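You operate a simulated robot arm through the tools that you are given. There is no shell and no other tool.

You run a simulated robot arm. Do the job below in one go: nothing can be reset, and whatever is moved stays where it is left.

## Task
Fill the square bottle marked SMALL to about its red line at the swing spout, using the steel funnel.
Fine: bottle on the yellow ring, funnel in its neck, the spout stays over it; the main valve is opened for it and ends shut; no spill; the other square bottle on the filling table stays empty. Set down upright: what you pick out.

It is judged by the outcome, as a careful person would: the job done as asked, and still so three seconds after it is handed in. It fails if anything else is knocked over, pushed out of place, dropped, spilled or broken.

## Robot
A 6-joint arm with a fingered hand, fixed in place. Base frame: the origin is at the foot of the arm, x ahead of it, y to its left, z up; the work surface is at about z = 450. Units: mm, rad, N and s.
With the tool pointing down near the work surface it reaches from about 240 to 800 mm from the base axis. Its first joint turns from -2.897 to 2.897 rad. Payload 4 kg.
The TCP is the grasp point between the finger pads, 26 mm short of the fingertips. In the tool frame z runs along the fingers and y along their closing line. The gripper opens to 132 mm. The gripper's body begins 73 mm behind the TCP. The gripper is a hand of 5 fingers: y runs from the thumb to the fingers, the wrist lies at [0, 0, -239] in the tool frame, and closing takes about 1.5 s.
Orientation is told as [roll, pitch, yaw] about the base's x, y, z axes, in that order, counted from this pose: with the fingers straight down and closing along the base's y, the tool's x points along the base's -x, its y along +y and its z along -z.

## Interface
- The arm moves only by the tool apply_moves. Its argument "moves" is text: rows parted by semicolons, each of 7 numbers parted by spaces: the shift along the base's x, y, z in mm, then the turn, a rotation vector about the base's x, y, z in rad, then the gripper command, from -1 (shut) to 1 (fully open), values between in proportion. In form: dx dy dz rx ry rz jaw; .... A call has 1 to 20 rows; each row is the pose to reach, as a shift and turn from the pose commanded when the call began. A row lasts 0.2 s, in which the tool goes at most 50 mm and 0.15 rad; a call with a longer step from one row to the next is refused whole, and so is a gripper value outside its range. Where a pose cannot be reached the arm comes as near as it can. A force on the tool above 60 N (or 10 N above the force at the start of the call, whichever is more), or a blocked arm, ends the call early, and 0.2 s more pass. The fingers move at their own pace (about 45 mm/s each) and stop on an object; they squeeze with about 28 N. The grip force told is the motor's: it shows also when the fingers shut on nothing. Time passes only in rows, and 0.2 s behind the last, so rows that repeat a pose let the fingers close. The reply holds the time, the measured pose of the TCP, the force on the tool along the base axes, the opening and the grip force, in the units named above and with some noise, with the torque about the TCP (base axes, N m) and any sound that the robot's microphone picked up, and new pictures: "pictures" is both (left out), scene, wrist or none.
- Cameras (640 x 400 px; columns grow to the right, rows downward): "scene" is fixed at [52.1, 498.7, 1416.8]; the picture's right is [-0.52, -0.86, 0.00], its down [-0.48, 0.29, -0.83] and it looks along [0.71, -0.43, -0.56] (base axes); focal length 294 px, centre (320, 200). "wrist" rides on the gripper at [84, 2, -97] in the tool frame; the picture's right is [-0.02, 1.00, 0.00], its down [-0.75, -0.02, -0.66] and it looks along [-0.66, -0.01, 0.75] (tool axes); focal length 270 px, centre (320, 200). There is no depth. A picture from a camera that has moved, and an enlarged one, comes with that camera's place and axes in the base frame and with its lens.
- set_grasp(shape): the hand has 5 fingers and takes this shape, open, in about a second: jaw (thumb against the fingers, like two jaws); tri (thumb and two fingers); tip (a fingertip pinch); poke (one finger out to press); point (the index stretched); flat (the hand flat); cup (the hand cupped); fist (a fist). The gripper value then closes the fingers along that shape, each until it touches; the sizes above hold for jaw. It gives what a move gives, with no picture.
- inspect(camera, box): a new picture of the part [left, top, right, bottom] of that camera's present view, enlarged. It takes no simulated time.
- close_job(): hands the job in; it is judged then, once.

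Nothing tells you positions but the pictures and the camera data. Unless the task says otherwise, let go and move clear before handing in.

The tools are called after ">>>" as a command line: name --argument value ..., lists and objects as JSON in quotes. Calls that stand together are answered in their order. apply_moves: Moves the arm, as the interface text tells. Its arguments: {"type":"object","properties":{"moves":{"type":"string"},"pictures":{"type":"string","enum":["both","scene","wrist","none"]}},"required":["moves"]} The other tools are called the same way: set_grasp (shape) gives the hand a shape; inspect (camera, box) takes an enlarged picture of a part of a camera's view; close_job () hands the job in.

At the start:

```text
time: 0.0
tcp_pos: [511.9, 89.1, 1191.5]
tool_rot: [-0.001, 0.001, 0.0]
wrist_force: [-0.4, -0.3, -1.0]
ft_torque: [0.0, 0.01, 0.0]
width: 132.0
gripper_force: 0.1
shape: jaw
```

scene: 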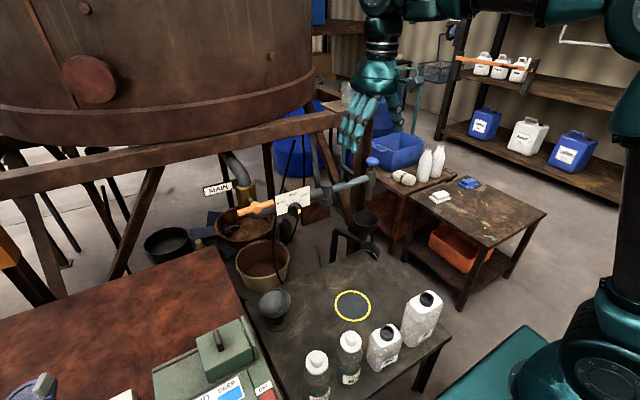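
wrist: 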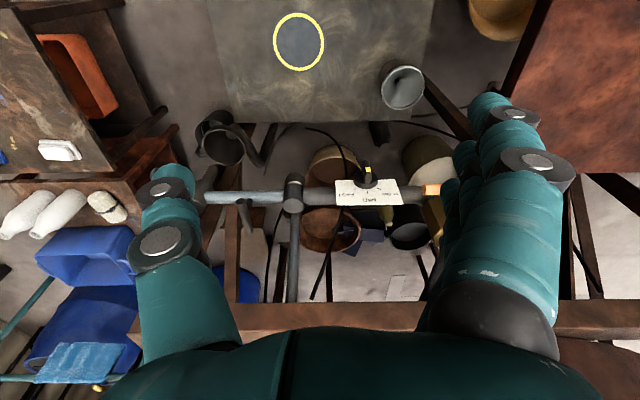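

I see a filling table with a yellow ring, two round and two square bottles, a steel funnel, and a pipe with an orange main valve handle and a swing spout. I'll look closer before moving.

>>> inspect --camera "scene" --box '[180, 140, 420, 290]'

>>> inspect --camera "scene" --box '[240, 270, 480, 400]'

>>> inspect --camera "wrist" --box '[180, 0, 460, 240]'

```text
2.67 times, centred on (300, 215) of scene
camera zoom: at [52.1, 498.7, 1416.8], right [-0.52, -0.86, 0.0], down [-0.48, 0.29, -0.83], along [0.71, -0.43, -0.56], focal length 783 px, centre (373, 160)
```

zoom: 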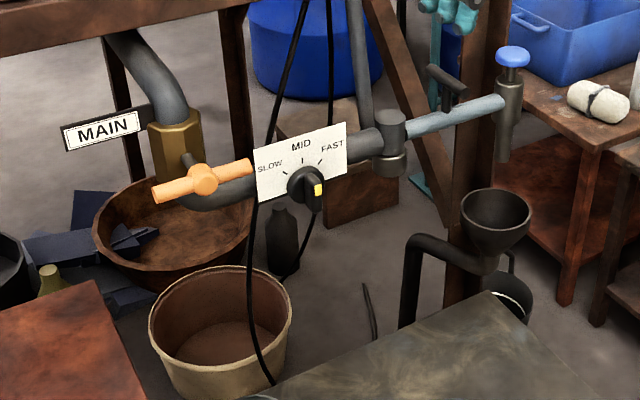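

```text
2.67 times, centred on (360, 335) of scene
camera zoom: at [52.1, 498.7, 1416.8], right [-0.52, -0.86, 0.0], down [-0.48, 0.29, -0.83], along [0.71, -0.43, -0.56], focal length 783 px, centre (213, -160)
```

zoom: 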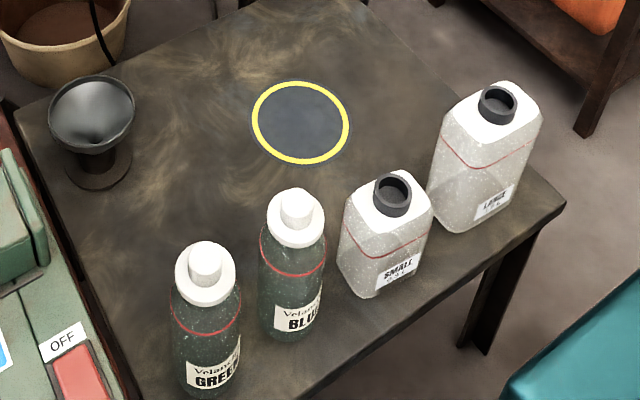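

```text
1.67 times, centred on (320, 120) of wrist
camera zoom: at [428.2, 92.5, 1288.6], right [0.02, 1.0, 0.0], down [0.75, -0.02, 0.66], along [0.66, -0.01, -0.75], focal length 450 px, centre (320, 333)
```

zoom: 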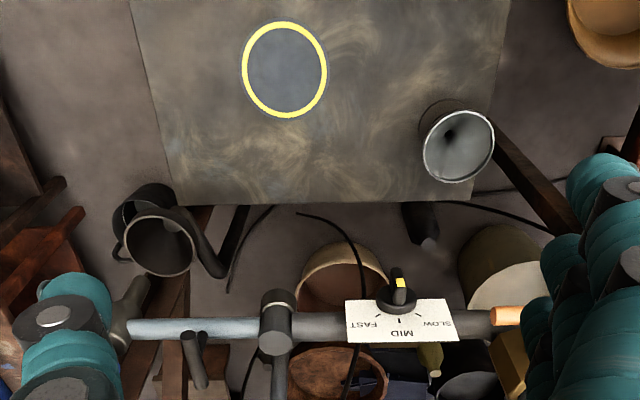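

The ring seems to be near (592, 28), the two square bottles are at the table's near edge, and the spout is off past the far edge. I'll zoom in further on the valve, knob, spout and funnel.

>>> inspect --camera "scene" --box '[195, 170, 315, 245]'

>>> inspect --camera "scene" --box '[310, 140, 430, 270]'

>>> inspect --camera "scene" --box '[240, 275, 320, 350]'

>>> inspect --camera "scene" --box '[350, 280, 450, 390]'

>>> inspect --camera "scene" --box '[0, 270, 300, 400]'

```text
5.33 times, centred on (255, 208) of scene
camera zoom: at [52.1, 498.7, 1416.8], right [-0.52, -0.86, 0.0], down [-0.48, 0.29, -0.83], along [0.71, -0.43, -0.56], focal length 1566 px, centre (667, 160)
```

zoom: 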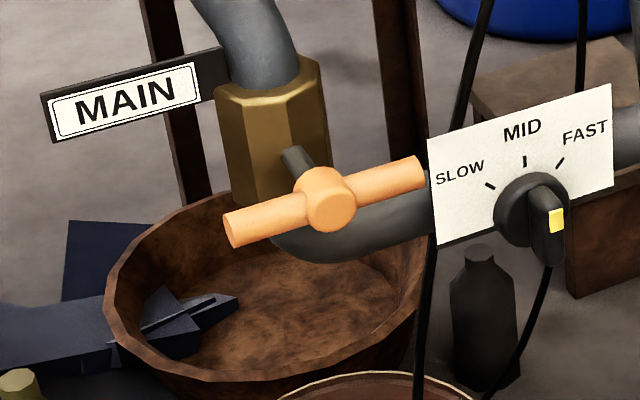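

```text
3.08 times, centred on (370, 205) of scene
camera zoom: at [52.1, 498.7, 1416.8], right [-0.52, -0.86, 0.0], down [-0.48, 0.29, -0.83], along [0.71, -0.43, -0.56], focal length 904 px, centre (166, 185)
```

zoom: 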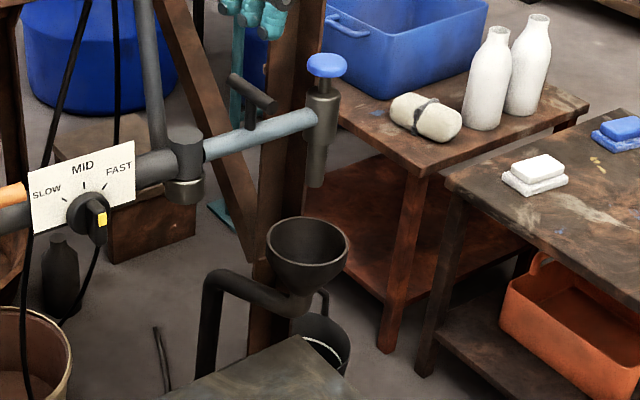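

```text
5.33 times, centred on (280, 312) of scene
camera zoom: at [52.1, 498.7, 1416.8], right [-0.52, -0.86, 0.0], down [-0.48, 0.29, -0.83], along [0.71, -0.43, -0.56], focal length 1566 px, centre (533, -400)
```

zoom: 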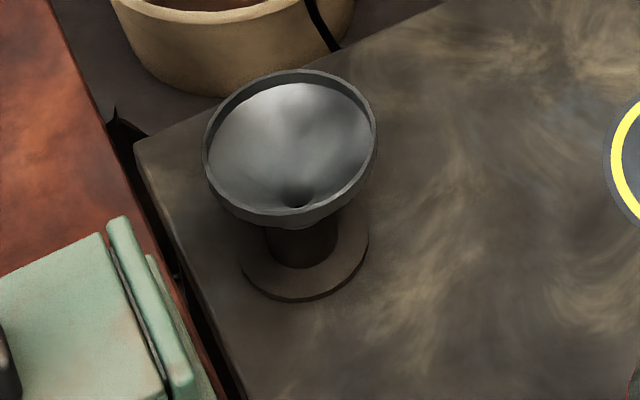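

```text
3.64 times, centred on (400, 335) of scene
camera zoom: at [52.1, 498.7, 1416.8], right [-0.52, -0.86, 0.0], down [-0.48, 0.29, -0.83], along [0.71, -0.43, -0.56], focal length 1068 px, centre (29, -291)
```

zoom: 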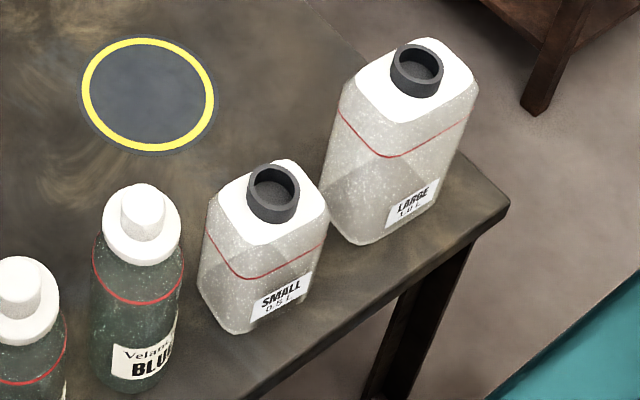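

```text
2.13 times, centred on (150, 335) of scene
camera zoom: at [52.1, 498.7, 1416.8], right [-0.52, -0.86, 0.0], down [-0.48, 0.29, -0.83], along [0.71, -0.43, -0.56], focal length 626 px, centre (683, -88)
```

zoom: 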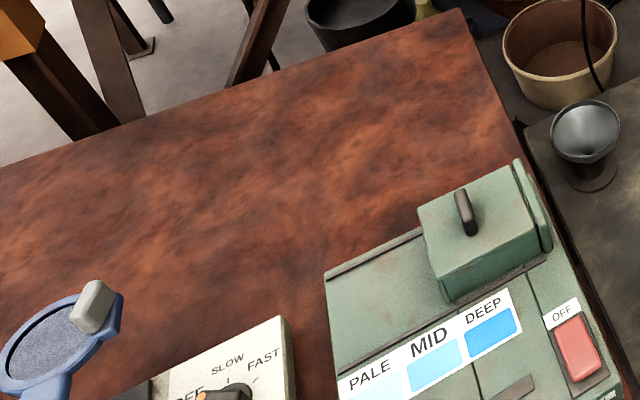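

The main valve's orange handle lies crossways to the brass body, so it looks shut. The swing spout is parked over a drain cup, and the funnel stands in a holder. I'll pull the arm back to get a clear view of the pipework with the wrist camera.

>>> apply_moves --moves "-40 0 -20 0 0 0 1; -80 0 -40 0 0 0 1; -120 0 -60 0 0 0 1; -160 0 -80 0 0 0 1; -200 0 -100 0 0 0 1; -200 0 -100 0 -0.15 0 1; -200 0 -100 0 -0.3 0 1; -200 0 -100 0 -0.4 0 1; -200 0 -100 0 -0.4 0 1"

```text
time: 2.0
tcp_pos: [312.3, 89.6, 1090.7]
tool_rot: [-0.001, -0.402, 0.001]
wrist_force: [0.8, 0.5, 0.5]
ft_torque: [-0.01, 0.0, -0.02]
width: 131.9
gripper_force: 0.0
shape: jaw
camera wrist: at [196.6, 92.6, 1147.7], right [0.02, 1.0, 0.01], down [0.44, -0.02, 0.9], along [0.9, -0.01, -0.44], focal length 270 px, centre (320, 200)
```

scene: 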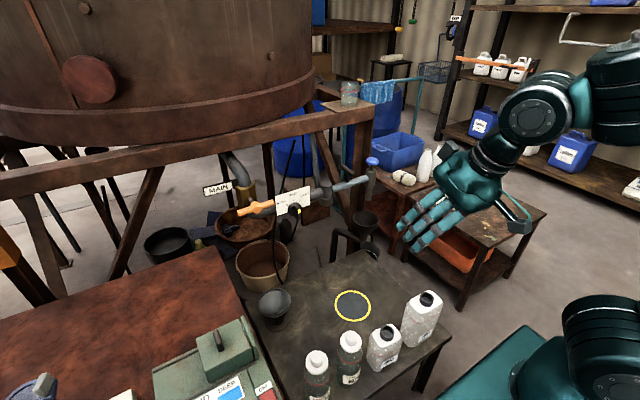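
wrist: 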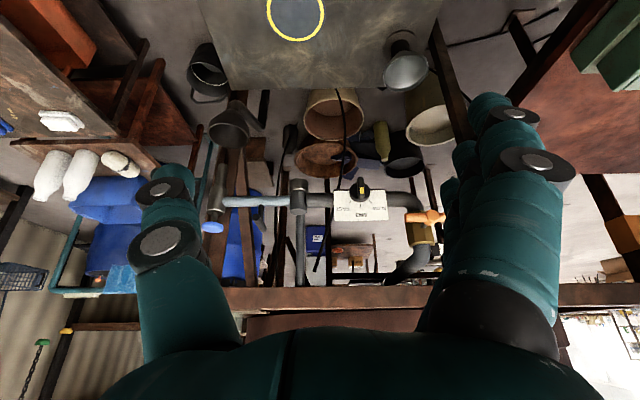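

The pipework is now well in view. I'll zoom in from this viewpoint to read the valve, knob and spout.

>>> inspect --camera "wrist" --box '[180, 140, 320, 250]'

>>> inspect --camera "wrist" --box '[300, 160, 460, 270]'

>>> inspect --camera "wrist" --box '[340, 20, 460, 110]'

>>> inspect --camera "scene" --box '[320, 140, 400, 220]'

```text
3.64 times, centred on (250, 195) of wrist
camera zoom: at [196.6, 92.6, 1147.7], right [0.02, 1.0, 0.01], down [0.44, -0.02, 0.9], along [0.9, -0.01, -0.44], focal length 983 px, centre (574, 218)
```

zoom: 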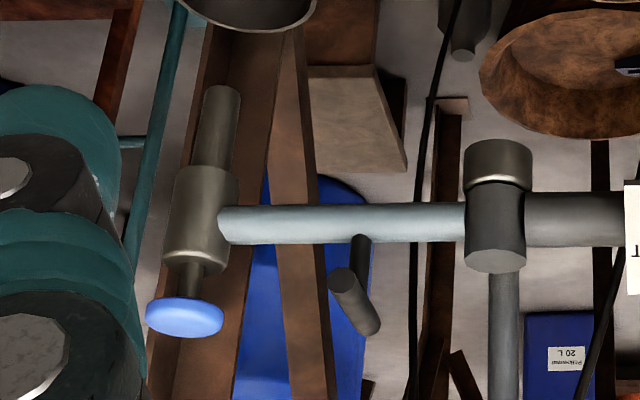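

```text
3.64 times, centred on (380, 215) of wrist
camera zoom: at [196.6, 92.6, 1147.7], right [0.02, 1.0, 0.01], down [0.44, -0.02, 0.9], along [0.9, -0.01, -0.44], focal length 983 px, centre (102, 146)
```

zoom: 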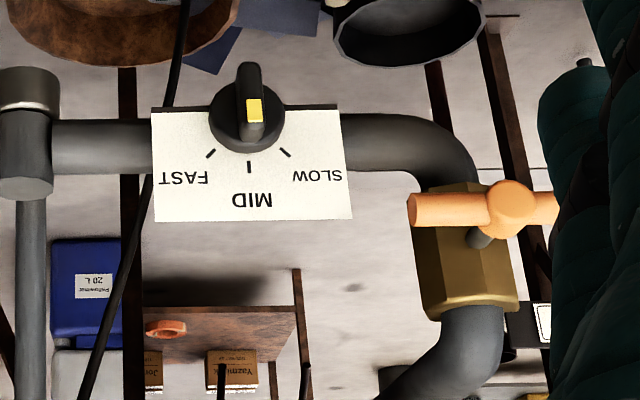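

```text
4.44 times, centred on (400, 65) of wrist
camera zoom: at [196.6, 92.6, 1147.7], right [0.02, 1.0, 0.01], down [0.44, -0.02, 0.9], along [0.9, -0.01, -0.44], focal length 1201 px, centre (-36, 800)
```

zoom: 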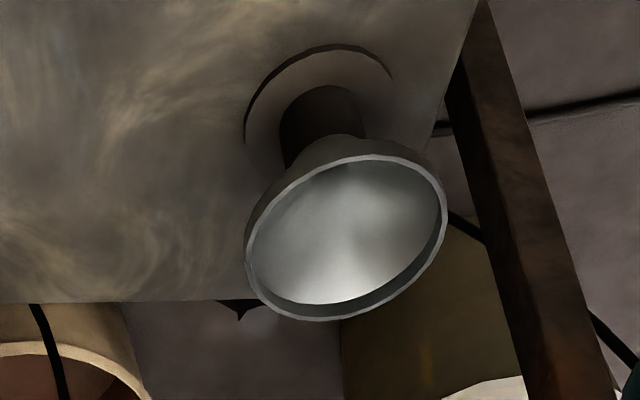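

```text
5.00 times, centred on (360, 180) of scene
camera zoom: at [52.1, 498.7, 1416.8], right [-0.52, -0.86, 0.0], down [-0.48, 0.29, -0.83], along [0.71, -0.43, -0.56], focal length 1468 px, centre (120, 300)
```

zoom: 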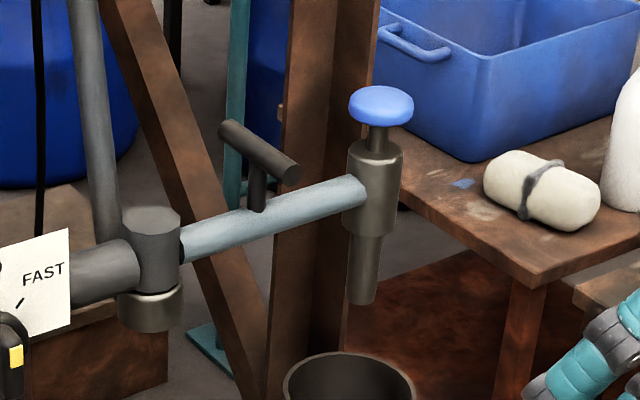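

The knob points at MID, and the orange handle is crossways, so the valve is shut. I place the valve hub near (700, 311, 948), the spout tip near (772, -159, 770), the swivel near (777, 35) and its T-handle near (777, -53, 925). Next I'll go above the SMALL bottle, near (385, 55), to look closely.

>>> apply_moves --moves "10 -5 -40 0 0.1 0 1; 20 -10 -80 0 0.2 0 1; 30 -15 -120 0 0.3 0 1; 40 -20 -160 0 0.4 0 1; 50 -25 -200 0 0.4 0 1; 60 -30 -240 0 0.4 0 1; 70 -35 -280 0 0.4 0 1; 73 -35 -310 0 0.4 0 1; 73 -35 -310 0 0.4 0 1"

```text
time: 4.0
tcp_pos: [385.7, 54.7, 779.1]
tool_rot: [0.001, 0.0, -0.001]
wrist_force: [-0.6, 0.5, 0.2]
ft_torque: [0.0, 0.02, 0.04]
width: 131.8
gripper_force: 0.0
shape: jaw
camera wrist: at [302.2, 58.0, 877.5], right [0.02, 1.0, 0.0], down [0.75, -0.02, 0.66], along [0.66, -0.01, -0.75], focal length 270 px, centre (320, 200)
```

scene: 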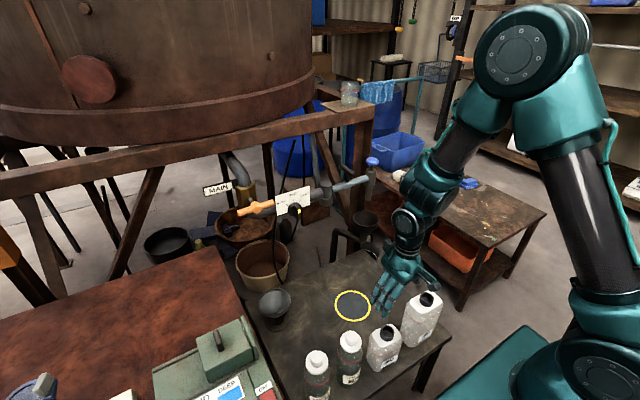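
wrist: 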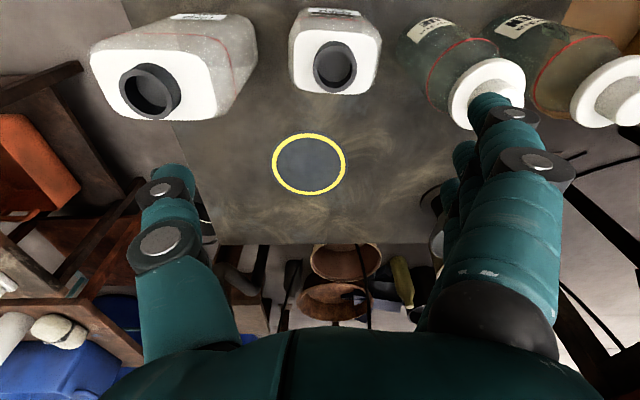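

The SMALL bottle's neck is toward the top of the wrist view. I'll zoom in to locate it accurately.

>>> inspect --camera "wrist" --box '[260, 0, 420, 110]'

>>> inspect --camera "wrist" --box '[240, 110, 400, 220]'

>>> inspect --camera "scene" --box '[330, 290, 450, 375]'

```text
3.64 times, centred on (340, 55) of wrist
camera zoom: at [302.2, 58.0, 877.5], right [0.02, 1.0, 0.0], down [0.75, -0.02, 0.66], along [0.66, -0.01, -0.75], focal length 983 px, centre (247, 727)
```

zoom: 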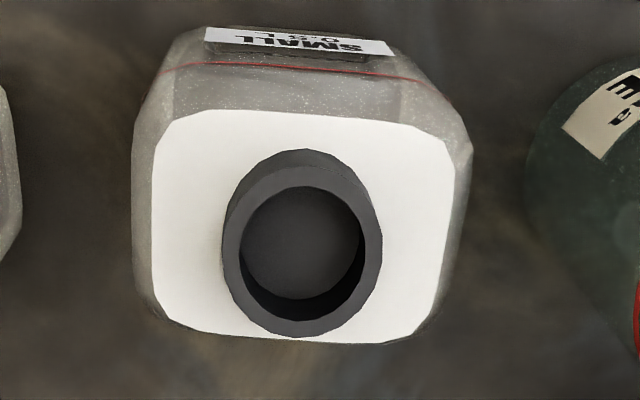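

```text
3.64 times, centred on (320, 165) of wrist
camera zoom: at [302.2, 58.0, 877.5], right [0.02, 1.0, 0.0], down [0.75, -0.02, 0.66], along [0.66, -0.01, -0.75], focal length 983 px, centre (320, 327)
```

zoom: 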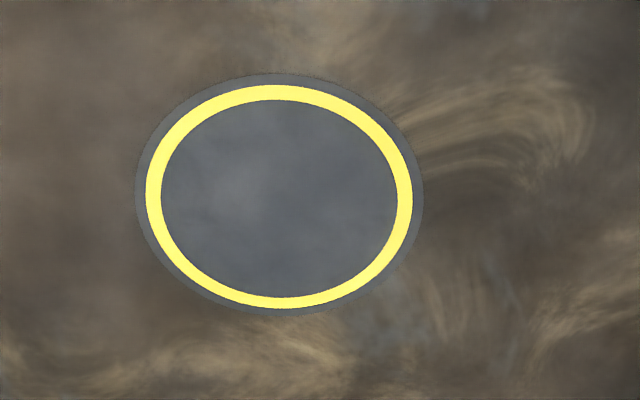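

```text
4.71 times, centred on (390, 332) of scene
camera zoom: at [52.1, 498.7, 1416.8], right [-0.52, -0.86, 0.0], down [-0.48, 0.29, -0.83], along [0.71, -0.43, -0.56], focal length 1382 px, centre (-9, -424)
```

zoom: 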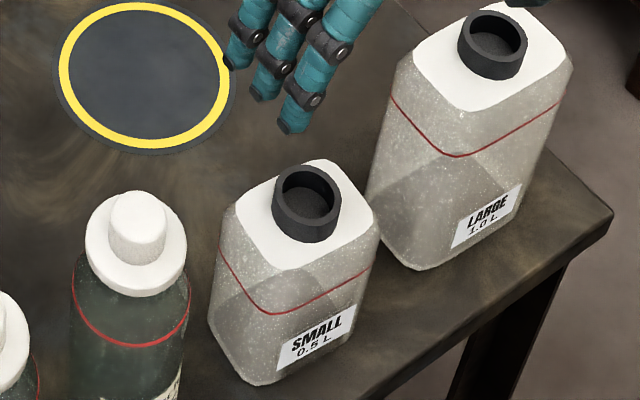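

I put the SMALL bottle's neck top near (375, 71, 620) and the ring centre near (588, 33). I'll narrow the jaws and come down in stages above the neck.

>>> apply_moves --moves "-5 8 0 0 0 0 0.1; -10.5 16.8 -20 0 0 0 0.1; -10.5 16.8 -50 0 0 0 0.1; -10.5 16.8 -80 0 0 0 0.1; -10.5 16.8 -80 0 0 0 0.1"

```text
time: 5.2
tcp_pos: [373.8, 72.6, 702.3]
tool_rot: [0.0, 0.0, 0.001]
wrist_force: [-0.7, 0.0, -0.3]
ft_torque: [-0.01, -0.02, 0.03]
width: 73.7
gripper_force: 0.0
shape: jaw
camera wrist: at [290.4, 75.2, 799.7], right [0.02, 1.0, 0.0], down [0.75, -0.02, 0.66], along [0.66, -0.01, -0.75], focal length 270 px, centre (320, 200)
```

scene: 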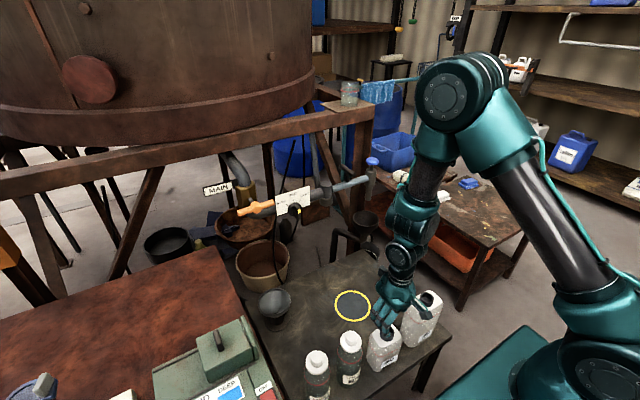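
wrist: 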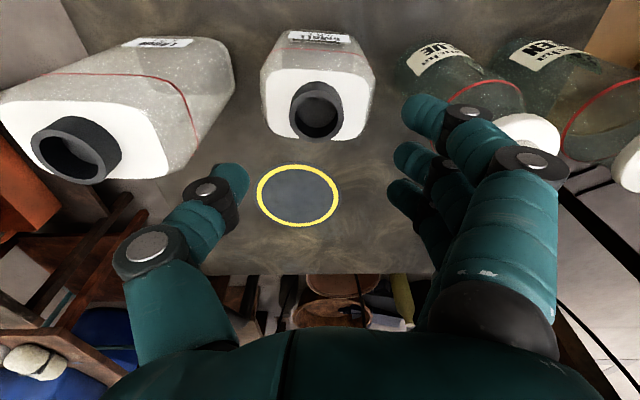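

The neck lies almost straight ahead of the grasp point. I'll zoom to fix its position before going down.

>>> inspect --camera "wrist" --box '[240, 20, 400, 150]'

>>> inspect --camera "scene" --box '[330, 270, 450, 375]'

```text
3.08 times, centred on (320, 85) of wrist
camera zoom: at [290.4, 75.2, 799.7], right [0.02, 1.0, 0.0], down [0.75, -0.02, 0.66], along [0.66, -0.01, -0.75], focal length 832 px, centre (320, 554)
```

zoom: 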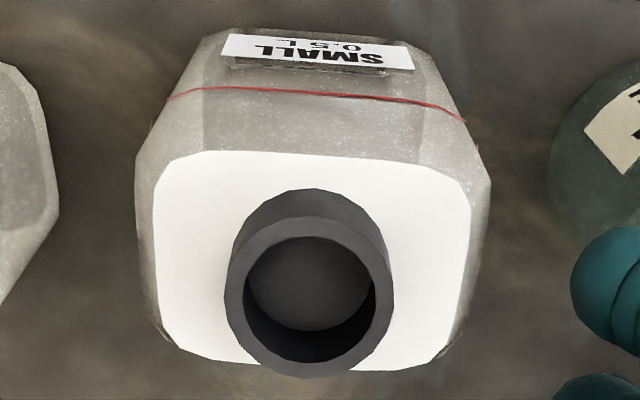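

```text
3.81 times, centred on (390, 322) of scene
camera zoom: at [52.1, 498.7, 1416.8], right [-0.52, -0.86, 0.0], down [-0.48, 0.29, -0.83], along [0.71, -0.43, -0.56], focal length 1119 px, centre (53, -267)
```

zoom: 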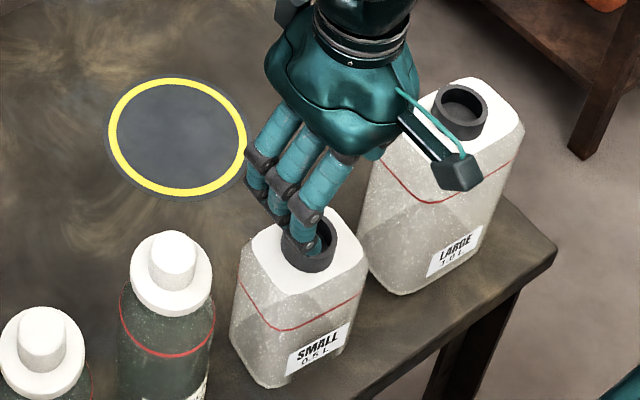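

Cross-checking the two views puts the neck top near (382, 72, 597), lower than I first judged. I'll go down most of the way and check again.

>>> apply_moves --moves "4 1 -25 0 0 0 0.1; 8 1 -50 0 0 0 0.1; 8 1 -62 0 0 0 0.1; 8 1 -62 0 0 0 0.1"

>>> inspect --camera "wrist" --box '[200, 40, 440, 240]'

>>> inspect --camera "scene" --box '[330, 270, 450, 375]'

```text
time: 6.2
tcp_pos: [381.9, 73.2, 637.8]
tool_rot: [-0.001, 0.0, 0.0]
wrist_force: [0.5, -0.5, -0.2]
ft_torque: [0.0, 0.01, 0.0]
width: 73.6
gripper_force: 0.1
shape: jaw
camera wrist: at [298.2, 75.8, 736.2], right [0.02, 1.0, 0.0], down [0.75, -0.02, 0.66], along [0.66, -0.01, -0.75], focal length 270 px, centre (320, 200)
```

scene: 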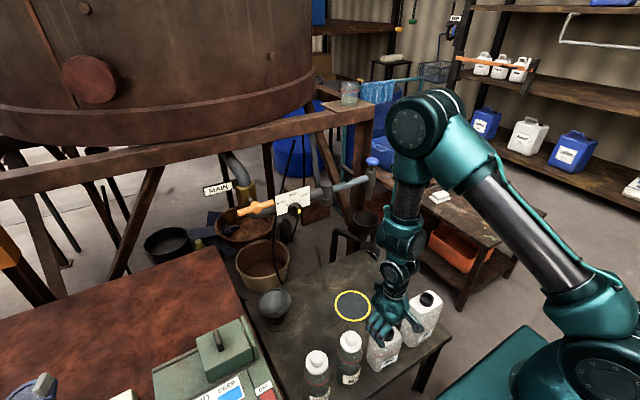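
wrist: 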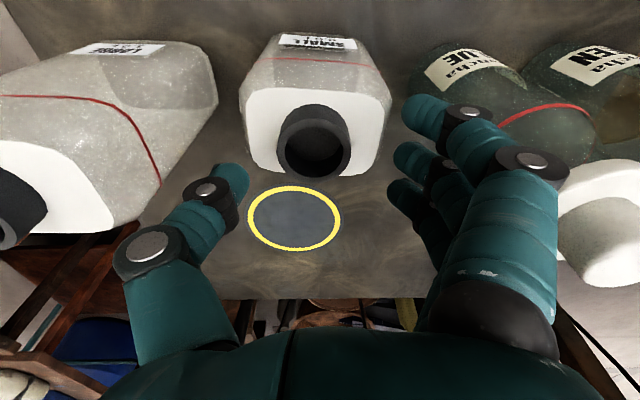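

```text
2.00 times, centred on (320, 140) of wrist
camera zoom: at [298.2, 75.8, 736.2], right [0.02, 1.0, 0.0], down [0.75, -0.02, 0.66], along [0.66, -0.01, -0.75], focal length 541 px, centre (320, 320)
```

zoom: 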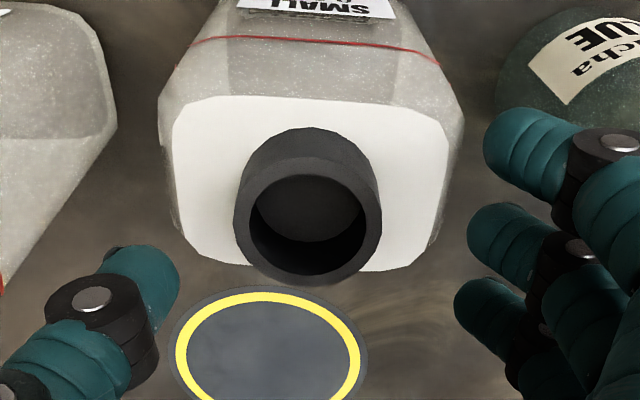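

```text
3.81 times, centred on (390, 322) of scene
camera zoom: at [52.1, 498.7, 1416.8], right [-0.52, -0.86, 0.0], down [-0.48, 0.29, -0.83], along [0.71, -0.43, -0.56], focal length 1119 px, centre (53, -267)
```

zoom: 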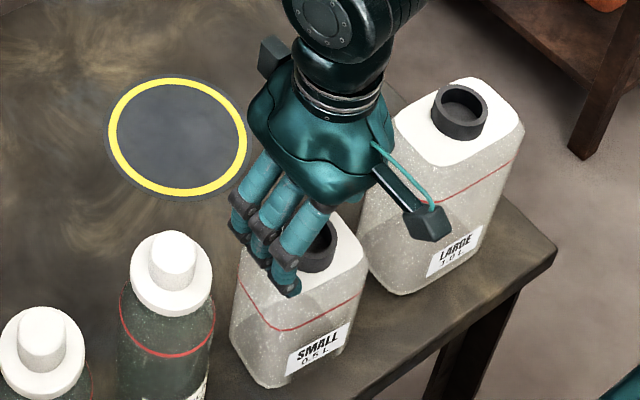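

The neck sits centred between thumb and fingers, at about x=379, with its rim near z=605. I'll lower the fingertips to just above the shoulder and close on the neck.

>>> apply_moves --moves "-3 -1 -15 0 0 0 0.1; -3 -1 -29 0 0 0 0.1; -3 -1 -29 0 0 0 -0.2; -3 -1 -29 0 0 0 -0.6; -3 -1 -29 0 0 0 -1; -3 -1 -29 0 0 0 -1; -3 -1 -29 0 0 0 -1"

>>> inspect --camera "wrist" --box '[200, 40, 440, 240]'

>>> inspect --camera "scene" --box '[330, 270, 450, 375]'

```text
time: 7.8
tcp_pos: [378.7, 71.7, 611.2]
tool_rot: [-0.001, 0.002, 0.0]
wrist_force: [2.3, -2.8, 17.7]
ft_torque: [-0.01, -0.2, 0.04]
width: 48.8
gripper_force: 27.9
shape: jaw
camera wrist: at [296.2, 74.6, 708.3], right [0.02, 1.0, 0.0], down [0.75, -0.02, 0.66], along [0.66, -0.01, -0.75], focal length 270 px, centre (320, 200)
```

scene: 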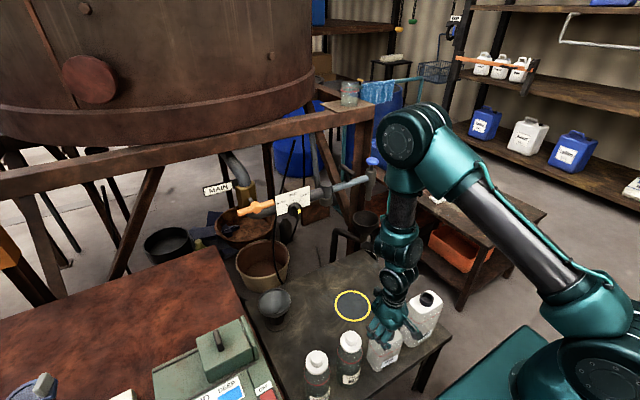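
wrist: 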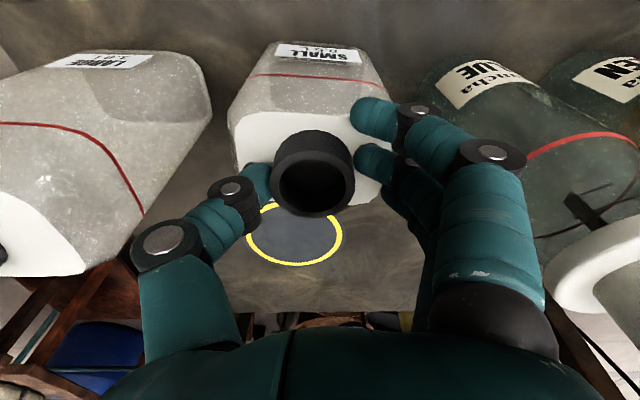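

```text
2.00 times, centred on (320, 140) of wrist
camera zoom: at [296.2, 74.6, 708.3], right [0.02, 1.0, 0.0], down [0.75, -0.02, 0.66], along [0.66, -0.01, -0.75], focal length 541 px, centre (320, 320)
```

zoom: 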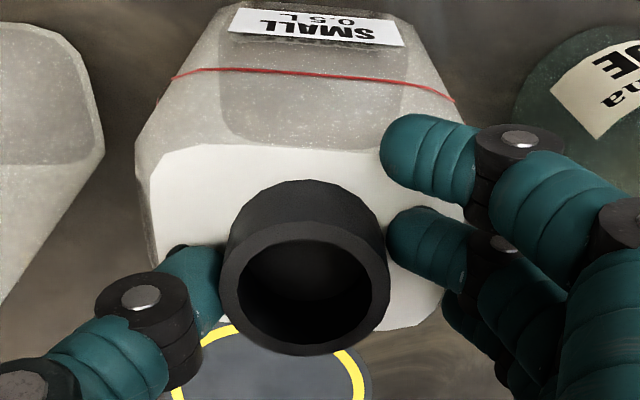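

```text
3.81 times, centred on (390, 322) of scene
camera zoom: at [52.1, 498.7, 1416.8], right [-0.52, -0.86, 0.0], down [-0.48, 0.29, -0.83], along [0.71, -0.43, -0.56], focal length 1119 px, centre (53, -267)
```

zoom: 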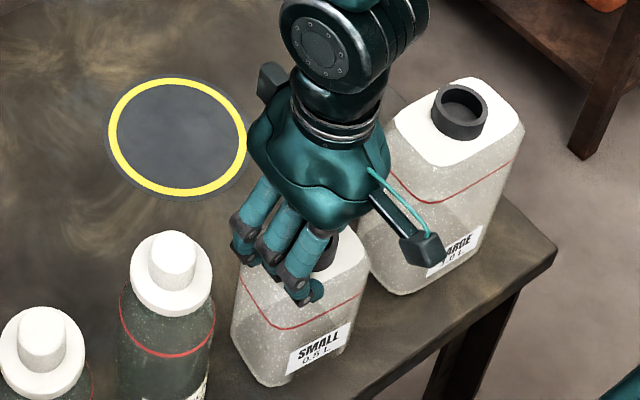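

The hand has closed on the neck, with 28 N of grip at 49 mm. I'll lift a little and check that the bottle follows upright.

>>> apply_moves --moves "0 0 5 0 0 0 -1; 0 0 15 0 0 0 -1; 0 0 30 0 0 0 -1; 0 0 30 0 0 0 -1"

>>> inspect --camera "scene" --box '[330, 270, 450, 375]'

```text
time: 8.8
tcp_pos: [378.7, 72.1, 641.8]
tool_rot: [0.0, -0.001, 0.001]
wrist_force: [-0.3, -0.3, -1.2]
ft_torque: [-0.01, -0.03, -0.02]
width: 48.4
gripper_force: 27.9
shape: jaw
camera wrist: at [296.2, 74.7, 738.2], right [0.02, 1.0, 0.0], down [0.75, -0.02, 0.66], along [0.66, -0.01, -0.75], focal length 270 px, centre (320, 200)
```

scene: 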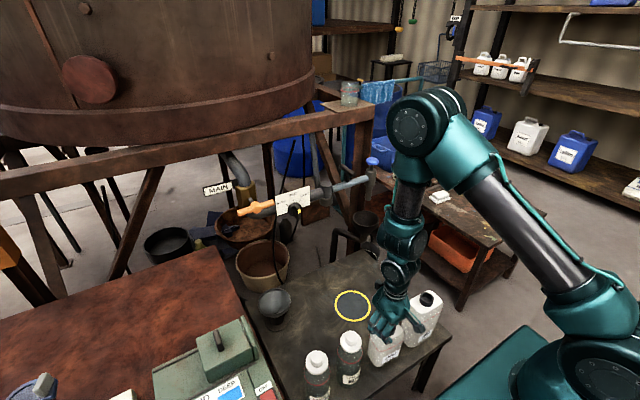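
wrist: 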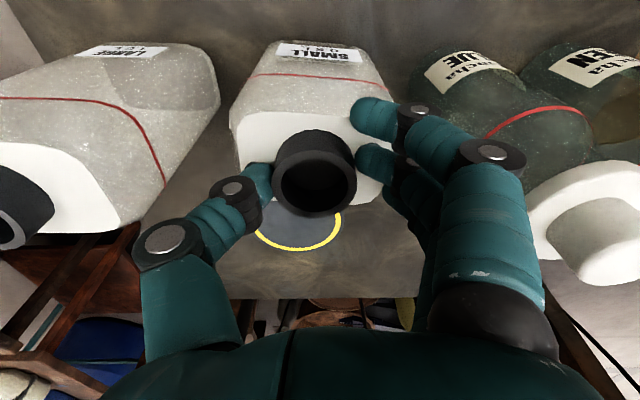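

```text
3.81 times, centred on (390, 322) of scene
camera zoom: at [52.1, 498.7, 1416.8], right [-0.52, -0.86, 0.0], down [-0.48, 0.29, -0.83], along [0.71, -0.43, -0.56], focal length 1119 px, centre (53, -267)
```

zoom: 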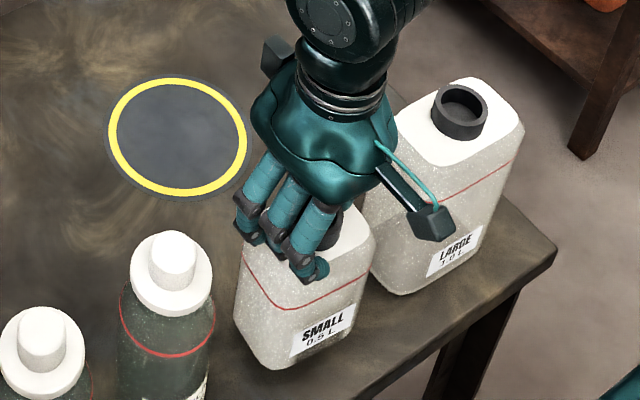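

The bottle lifted cleanly and hangs upright. I'll raise it clear of its neighbours and carry it toward the ring.

>>> apply_moves --moves "0 0 25 0 0 0 -1; 0 0 50 0 0 0 -1; 20 -2 70 0 0 0 -1; 50 -8 70 0 0 0 -1; 80 -14 70 0 0 0 -1; 110 -20 70 0 0 0 -1; 140 -26 70 0 0 0 -1; 170 -32 70 0 0 0 -1; 200 -38 70 0 0 0 -1; 213 -38 70 0 0 0 -1; 213 -38 60 0 0 0 -1; 213 -38 60 0 0 0 -1"

>>> inspect --camera "scene" --box '[290, 220, 430, 340]'

>>> inspect --camera "wrist" --box '[200, 40, 440, 240]'

```text
time: 11.4
tcp_pos: [592.4, 33.6, 700.4]
tool_rot: [-0.001, 0.0, 0.001]
wrist_force: [0.1, -0.2, -1.4]
ft_torque: [0.0, 0.0, -0.02]
width: 48.5
gripper_force: 27.9
shape: jaw
camera wrist: at [508.6, 36.5, 797.0], right [0.02, 1.0, 0.0], down [0.75, -0.02, 0.66], along [0.66, -0.01, -0.75], focal length 270 px, centre (320, 200)
```

scene: 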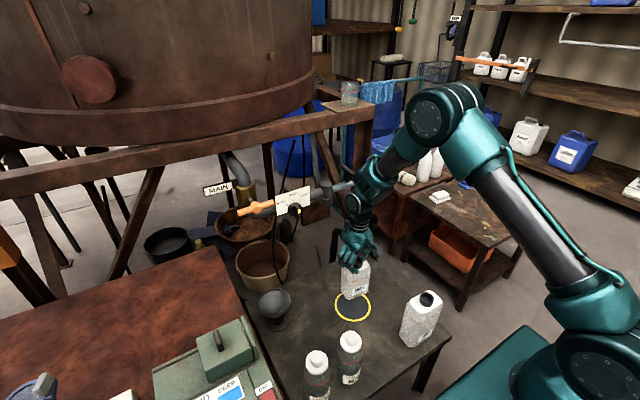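
wrist: 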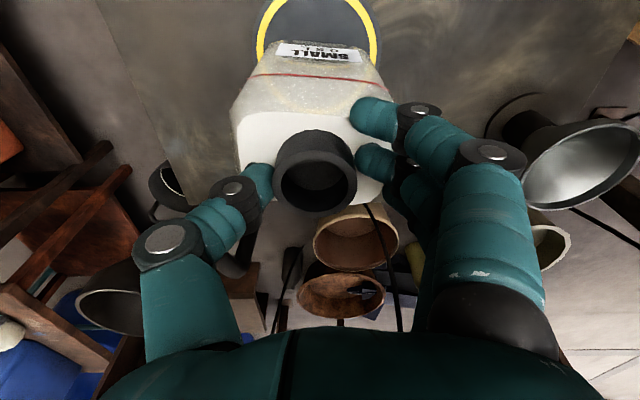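

```text
3.33 times, centred on (360, 280) of scene
camera zoom: at [52.1, 498.7, 1416.8], right [-0.52, -0.86, 0.0], down [-0.48, 0.29, -0.83], along [0.71, -0.43, -0.56], focal length 979 px, centre (187, -67)
```

zoom: 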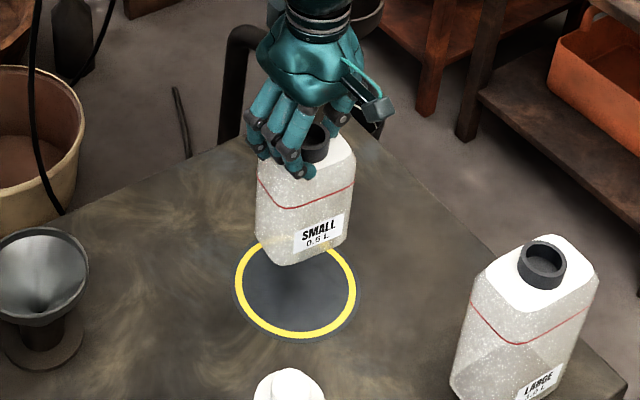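

```text
2.00 times, centred on (320, 140) of wrist
camera zoom: at [508.6, 36.5, 797.0], right [0.02, 1.0, 0.0], down [0.75, -0.02, 0.66], along [0.66, -0.01, -0.75], focal length 541 px, centre (320, 320)
```

zoom: 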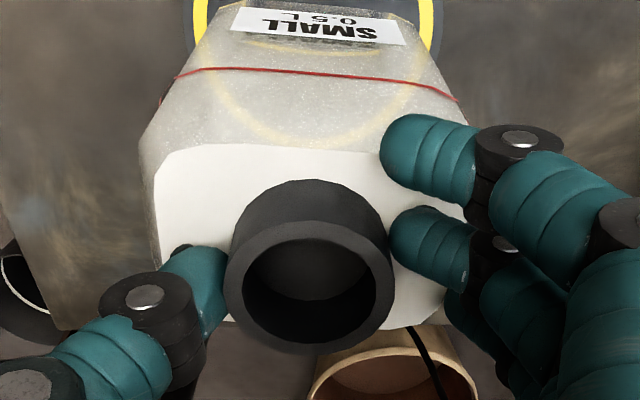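

The bottle hangs just short of the ring's centre, which I now take as (592, 33). I'll shift 3 mm forward and lower it gently to the table.

>>> apply_moves --moves "3 0 -25 0 0 0 -1; 3 0 -50 0 0 0 -1; 3 0 -70 0 0 0 -1; 3 0 -80 0 0 0 -1; 3 0 -84 0 0 0 -1; 3 0 -87 0 0 0 -1; 3 0 -89 0 0 0 -1; 3 0 -89 0 0 0 -1"

>>> inspect --camera "scene" --box '[290, 220, 430, 340]'

>>> inspect --camera "wrist" --box '[200, 40, 440, 240]'

```text
time: 13.2
tcp_pos: [595.1, 32.1, 611.0]
tool_rot: [0.001, -0.002, 0.0]
wrist_force: [-2.4, -0.4, 10.1]
ft_torque: [0.36, -0.1, 0.06]
width: 48.4
gripper_force: 27.9
shape: jaw
camera wrist: at [512.1, 35.4, 708.6], right [0.02, 1.0, 0.0], down [0.75, -0.02, 0.66], along [0.66, -0.01, -0.75], focal length 270 px, centre (320, 200)
```

scene: 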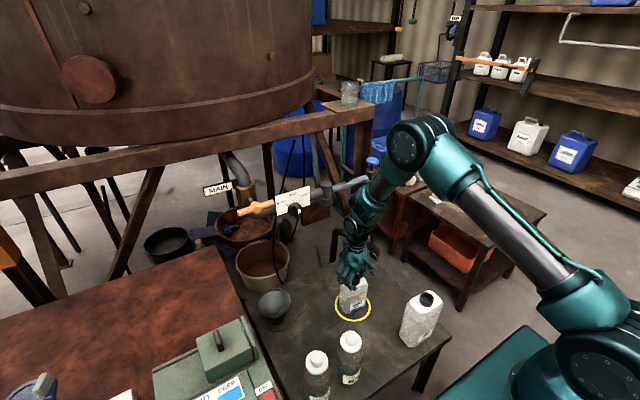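
wrist: 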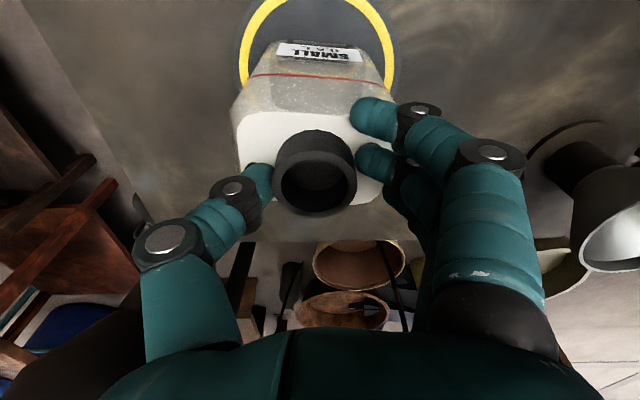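

```text
3.33 times, centred on (360, 280) of scene
camera zoom: at [52.1, 498.7, 1416.8], right [-0.52, -0.86, 0.0], down [-0.48, 0.29, -0.83], along [0.71, -0.43, -0.56], focal length 979 px, centre (187, -67)
```

zoom: 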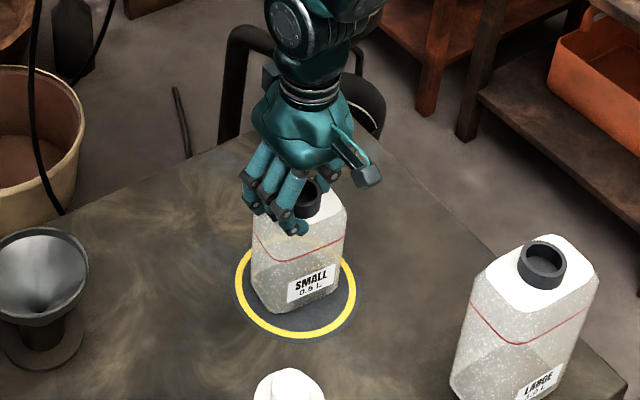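

```text
2.00 times, centred on (320, 140) of wrist
camera zoom: at [512.1, 35.4, 708.6], right [0.02, 1.0, 0.0], down [0.75, -0.02, 0.66], along [0.66, -0.01, -0.75], focal length 541 px, centre (320, 320)
```

zoom: 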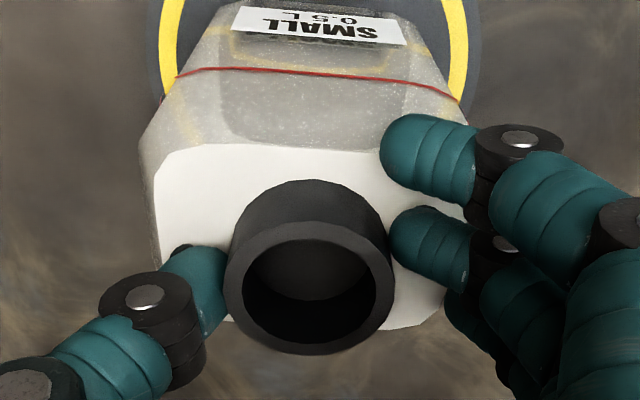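

The bottle stands inside the ring with its base centred to within a few millimetres. I'll open the hand and rise straight up.

>>> apply_moves --moves "0 0 1 0 0 0 0.1; 0 0 1 0 0 0 0.2; 0 0 1 0 0 0 0.2; 0 0 1 0 0 0 0.2; 0 0 20 0 0 0 0.2; 0 0 50 0 0 0 0.2; 0 0 90 0 0 0 0.2; 0 0 130 0 0 0 0.2; 0 0 130 0 0 0 0.2"

>>> inspect --camera "scene" --box '[290, 220, 430, 340]'

>>> inspect --camera "wrist" --box '[200, 0, 440, 200]'

```text
time: 15.2
tcp_pos: [596.3, 33.5, 742.8]
tool_rot: [0.0, 0.001, -0.001]
wrist_force: [0.6, 0.3, 1.0]
ft_torque: [0.0, 0.01, -0.03]
width: 78.6
gripper_force: 0.1
shape: jaw
camera wrist: at [512.8, 36.2, 839.6], right [0.02, 1.0, 0.0], down [0.75, -0.02, 0.66], along [0.66, -0.01, -0.75], focal length 270 px, centre (320, 200)
```

scene: 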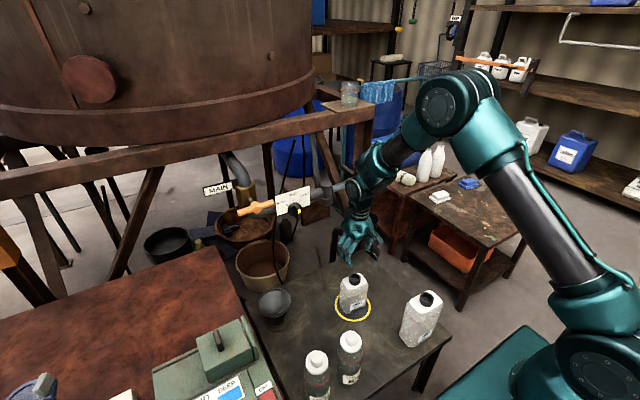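
wrist: 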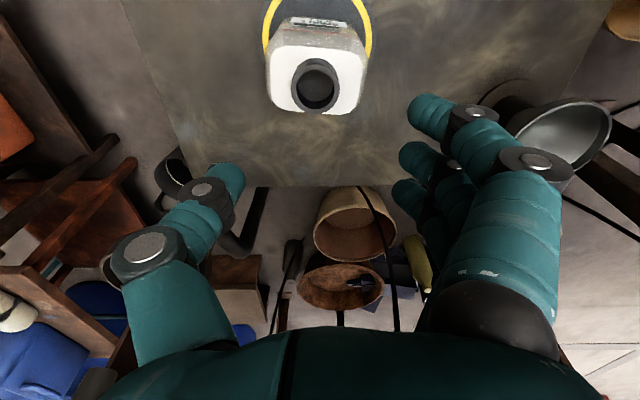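

```text
3.33 times, centred on (360, 280) of scene
camera zoom: at [52.1, 498.7, 1416.8], right [-0.52, -0.86, 0.0], down [-0.48, 0.29, -0.83], along [0.71, -0.43, -0.56], focal length 979 px, centre (187, -67)
```

zoom: 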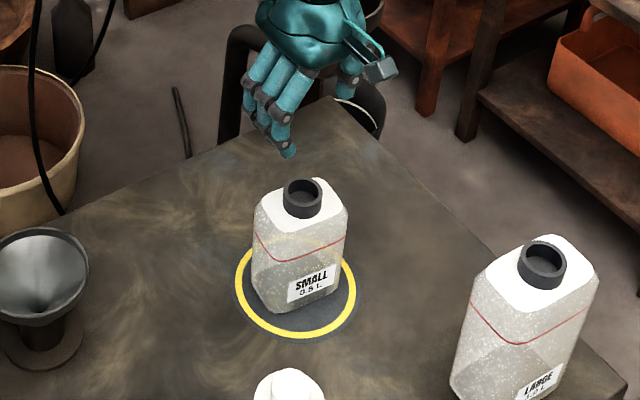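

```text
2.00 times, centred on (320, 100) of wrist
camera zoom: at [512.8, 36.2, 839.6], right [0.02, 1.0, 0.0], down [0.75, -0.02, 0.66], along [0.66, -0.01, -0.75], focal length 541 px, centre (320, 400)
```

zoom: 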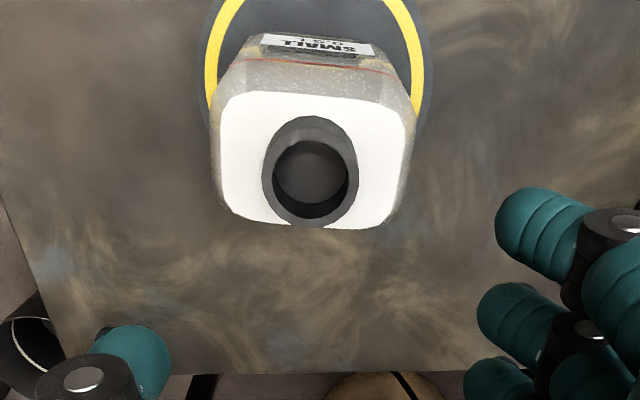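

The bottle is standing on the ring with its neck at about (594, 31). The funnel holder is near (665, 315), almost under the main valve handle, so I'll come at it with the hand tilted back. First I'll look at it from a safe spot.

>>> apply_moves --moves "-5 40 0 0 -0.06 0 0.2; -10 80 0 0 -0.12 0 0.4; -15 120 0 0 -0.2 0 0.7; -20 160 0 0 -0.27 0 1; -25 200 -10 0 -0.34 0 1; -30 240 -20 0 -0.4 0 1; -36 265 -30 0 -0.4 0 1; -36 265 -30 0 -0.4 0 1"

>>> inspect --camera "wrist" --box '[220, 20, 440, 220]'

>>> inspect --camera "scene" --box '[220, 160, 360, 340]'

```text
time: 17.0
tcp_pos: [560.2, 298.5, 711.6]
tool_rot: [-0.001, -0.398, 0.0]
wrist_force: [-0.6, 0.5, -0.1]
ft_torque: [0.02, 0.0, 0.03]
width: 131.9
gripper_force: 0.1
shape: jaw
camera wrist: at [445.3, 301.8, 768.4], right [0.02, 1.0, 0.01], down [0.44, -0.02, 0.9], along [0.9, -0.01, -0.44], focal length 270 px, centre (320, 200)
```

scene: 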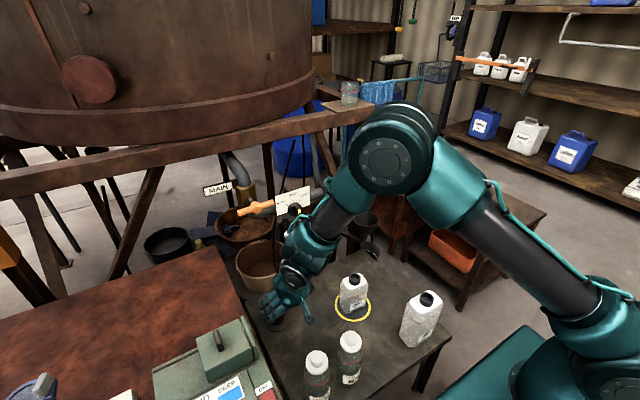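
wrist: 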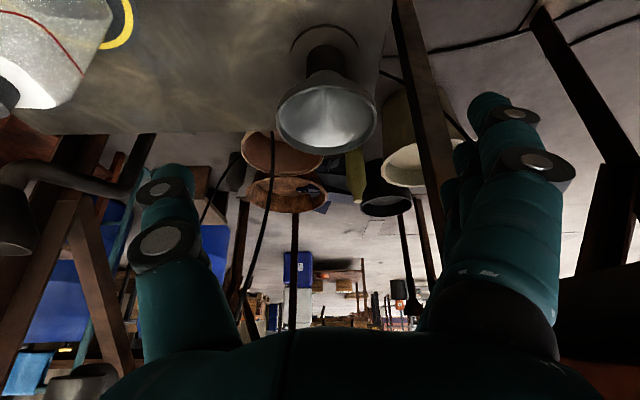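

```text
2.00 times, centred on (330, 120) of wrist
camera zoom: at [445.3, 301.8, 768.4], right [0.02, 1.0, 0.01], down [0.44, -0.02, 0.9], along [0.9, -0.01, -0.44], focal length 541 px, centre (300, 360)
```

zoom: 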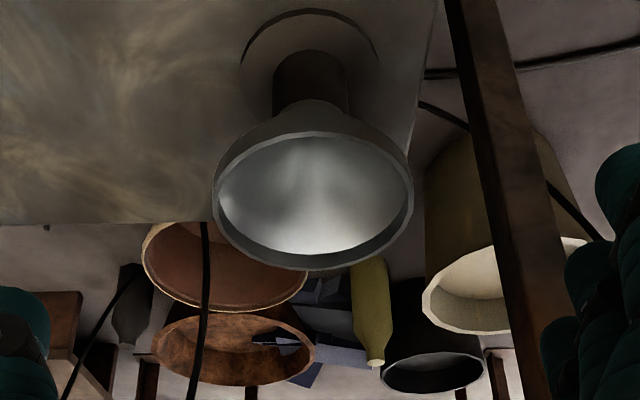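

```text
2.22 times, centred on (290, 250) of scene
camera zoom: at [52.1, 498.7, 1416.8], right [-0.52, -0.86, 0.0], down [-0.48, 0.29, -0.83], along [0.71, -0.43, -0.56], focal length 653 px, centre (387, 89)
```

zoom: 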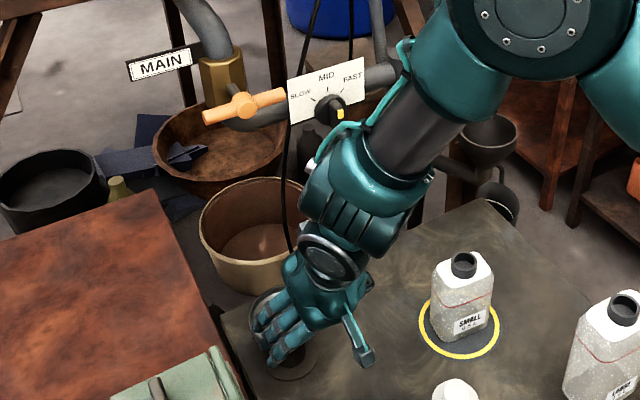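

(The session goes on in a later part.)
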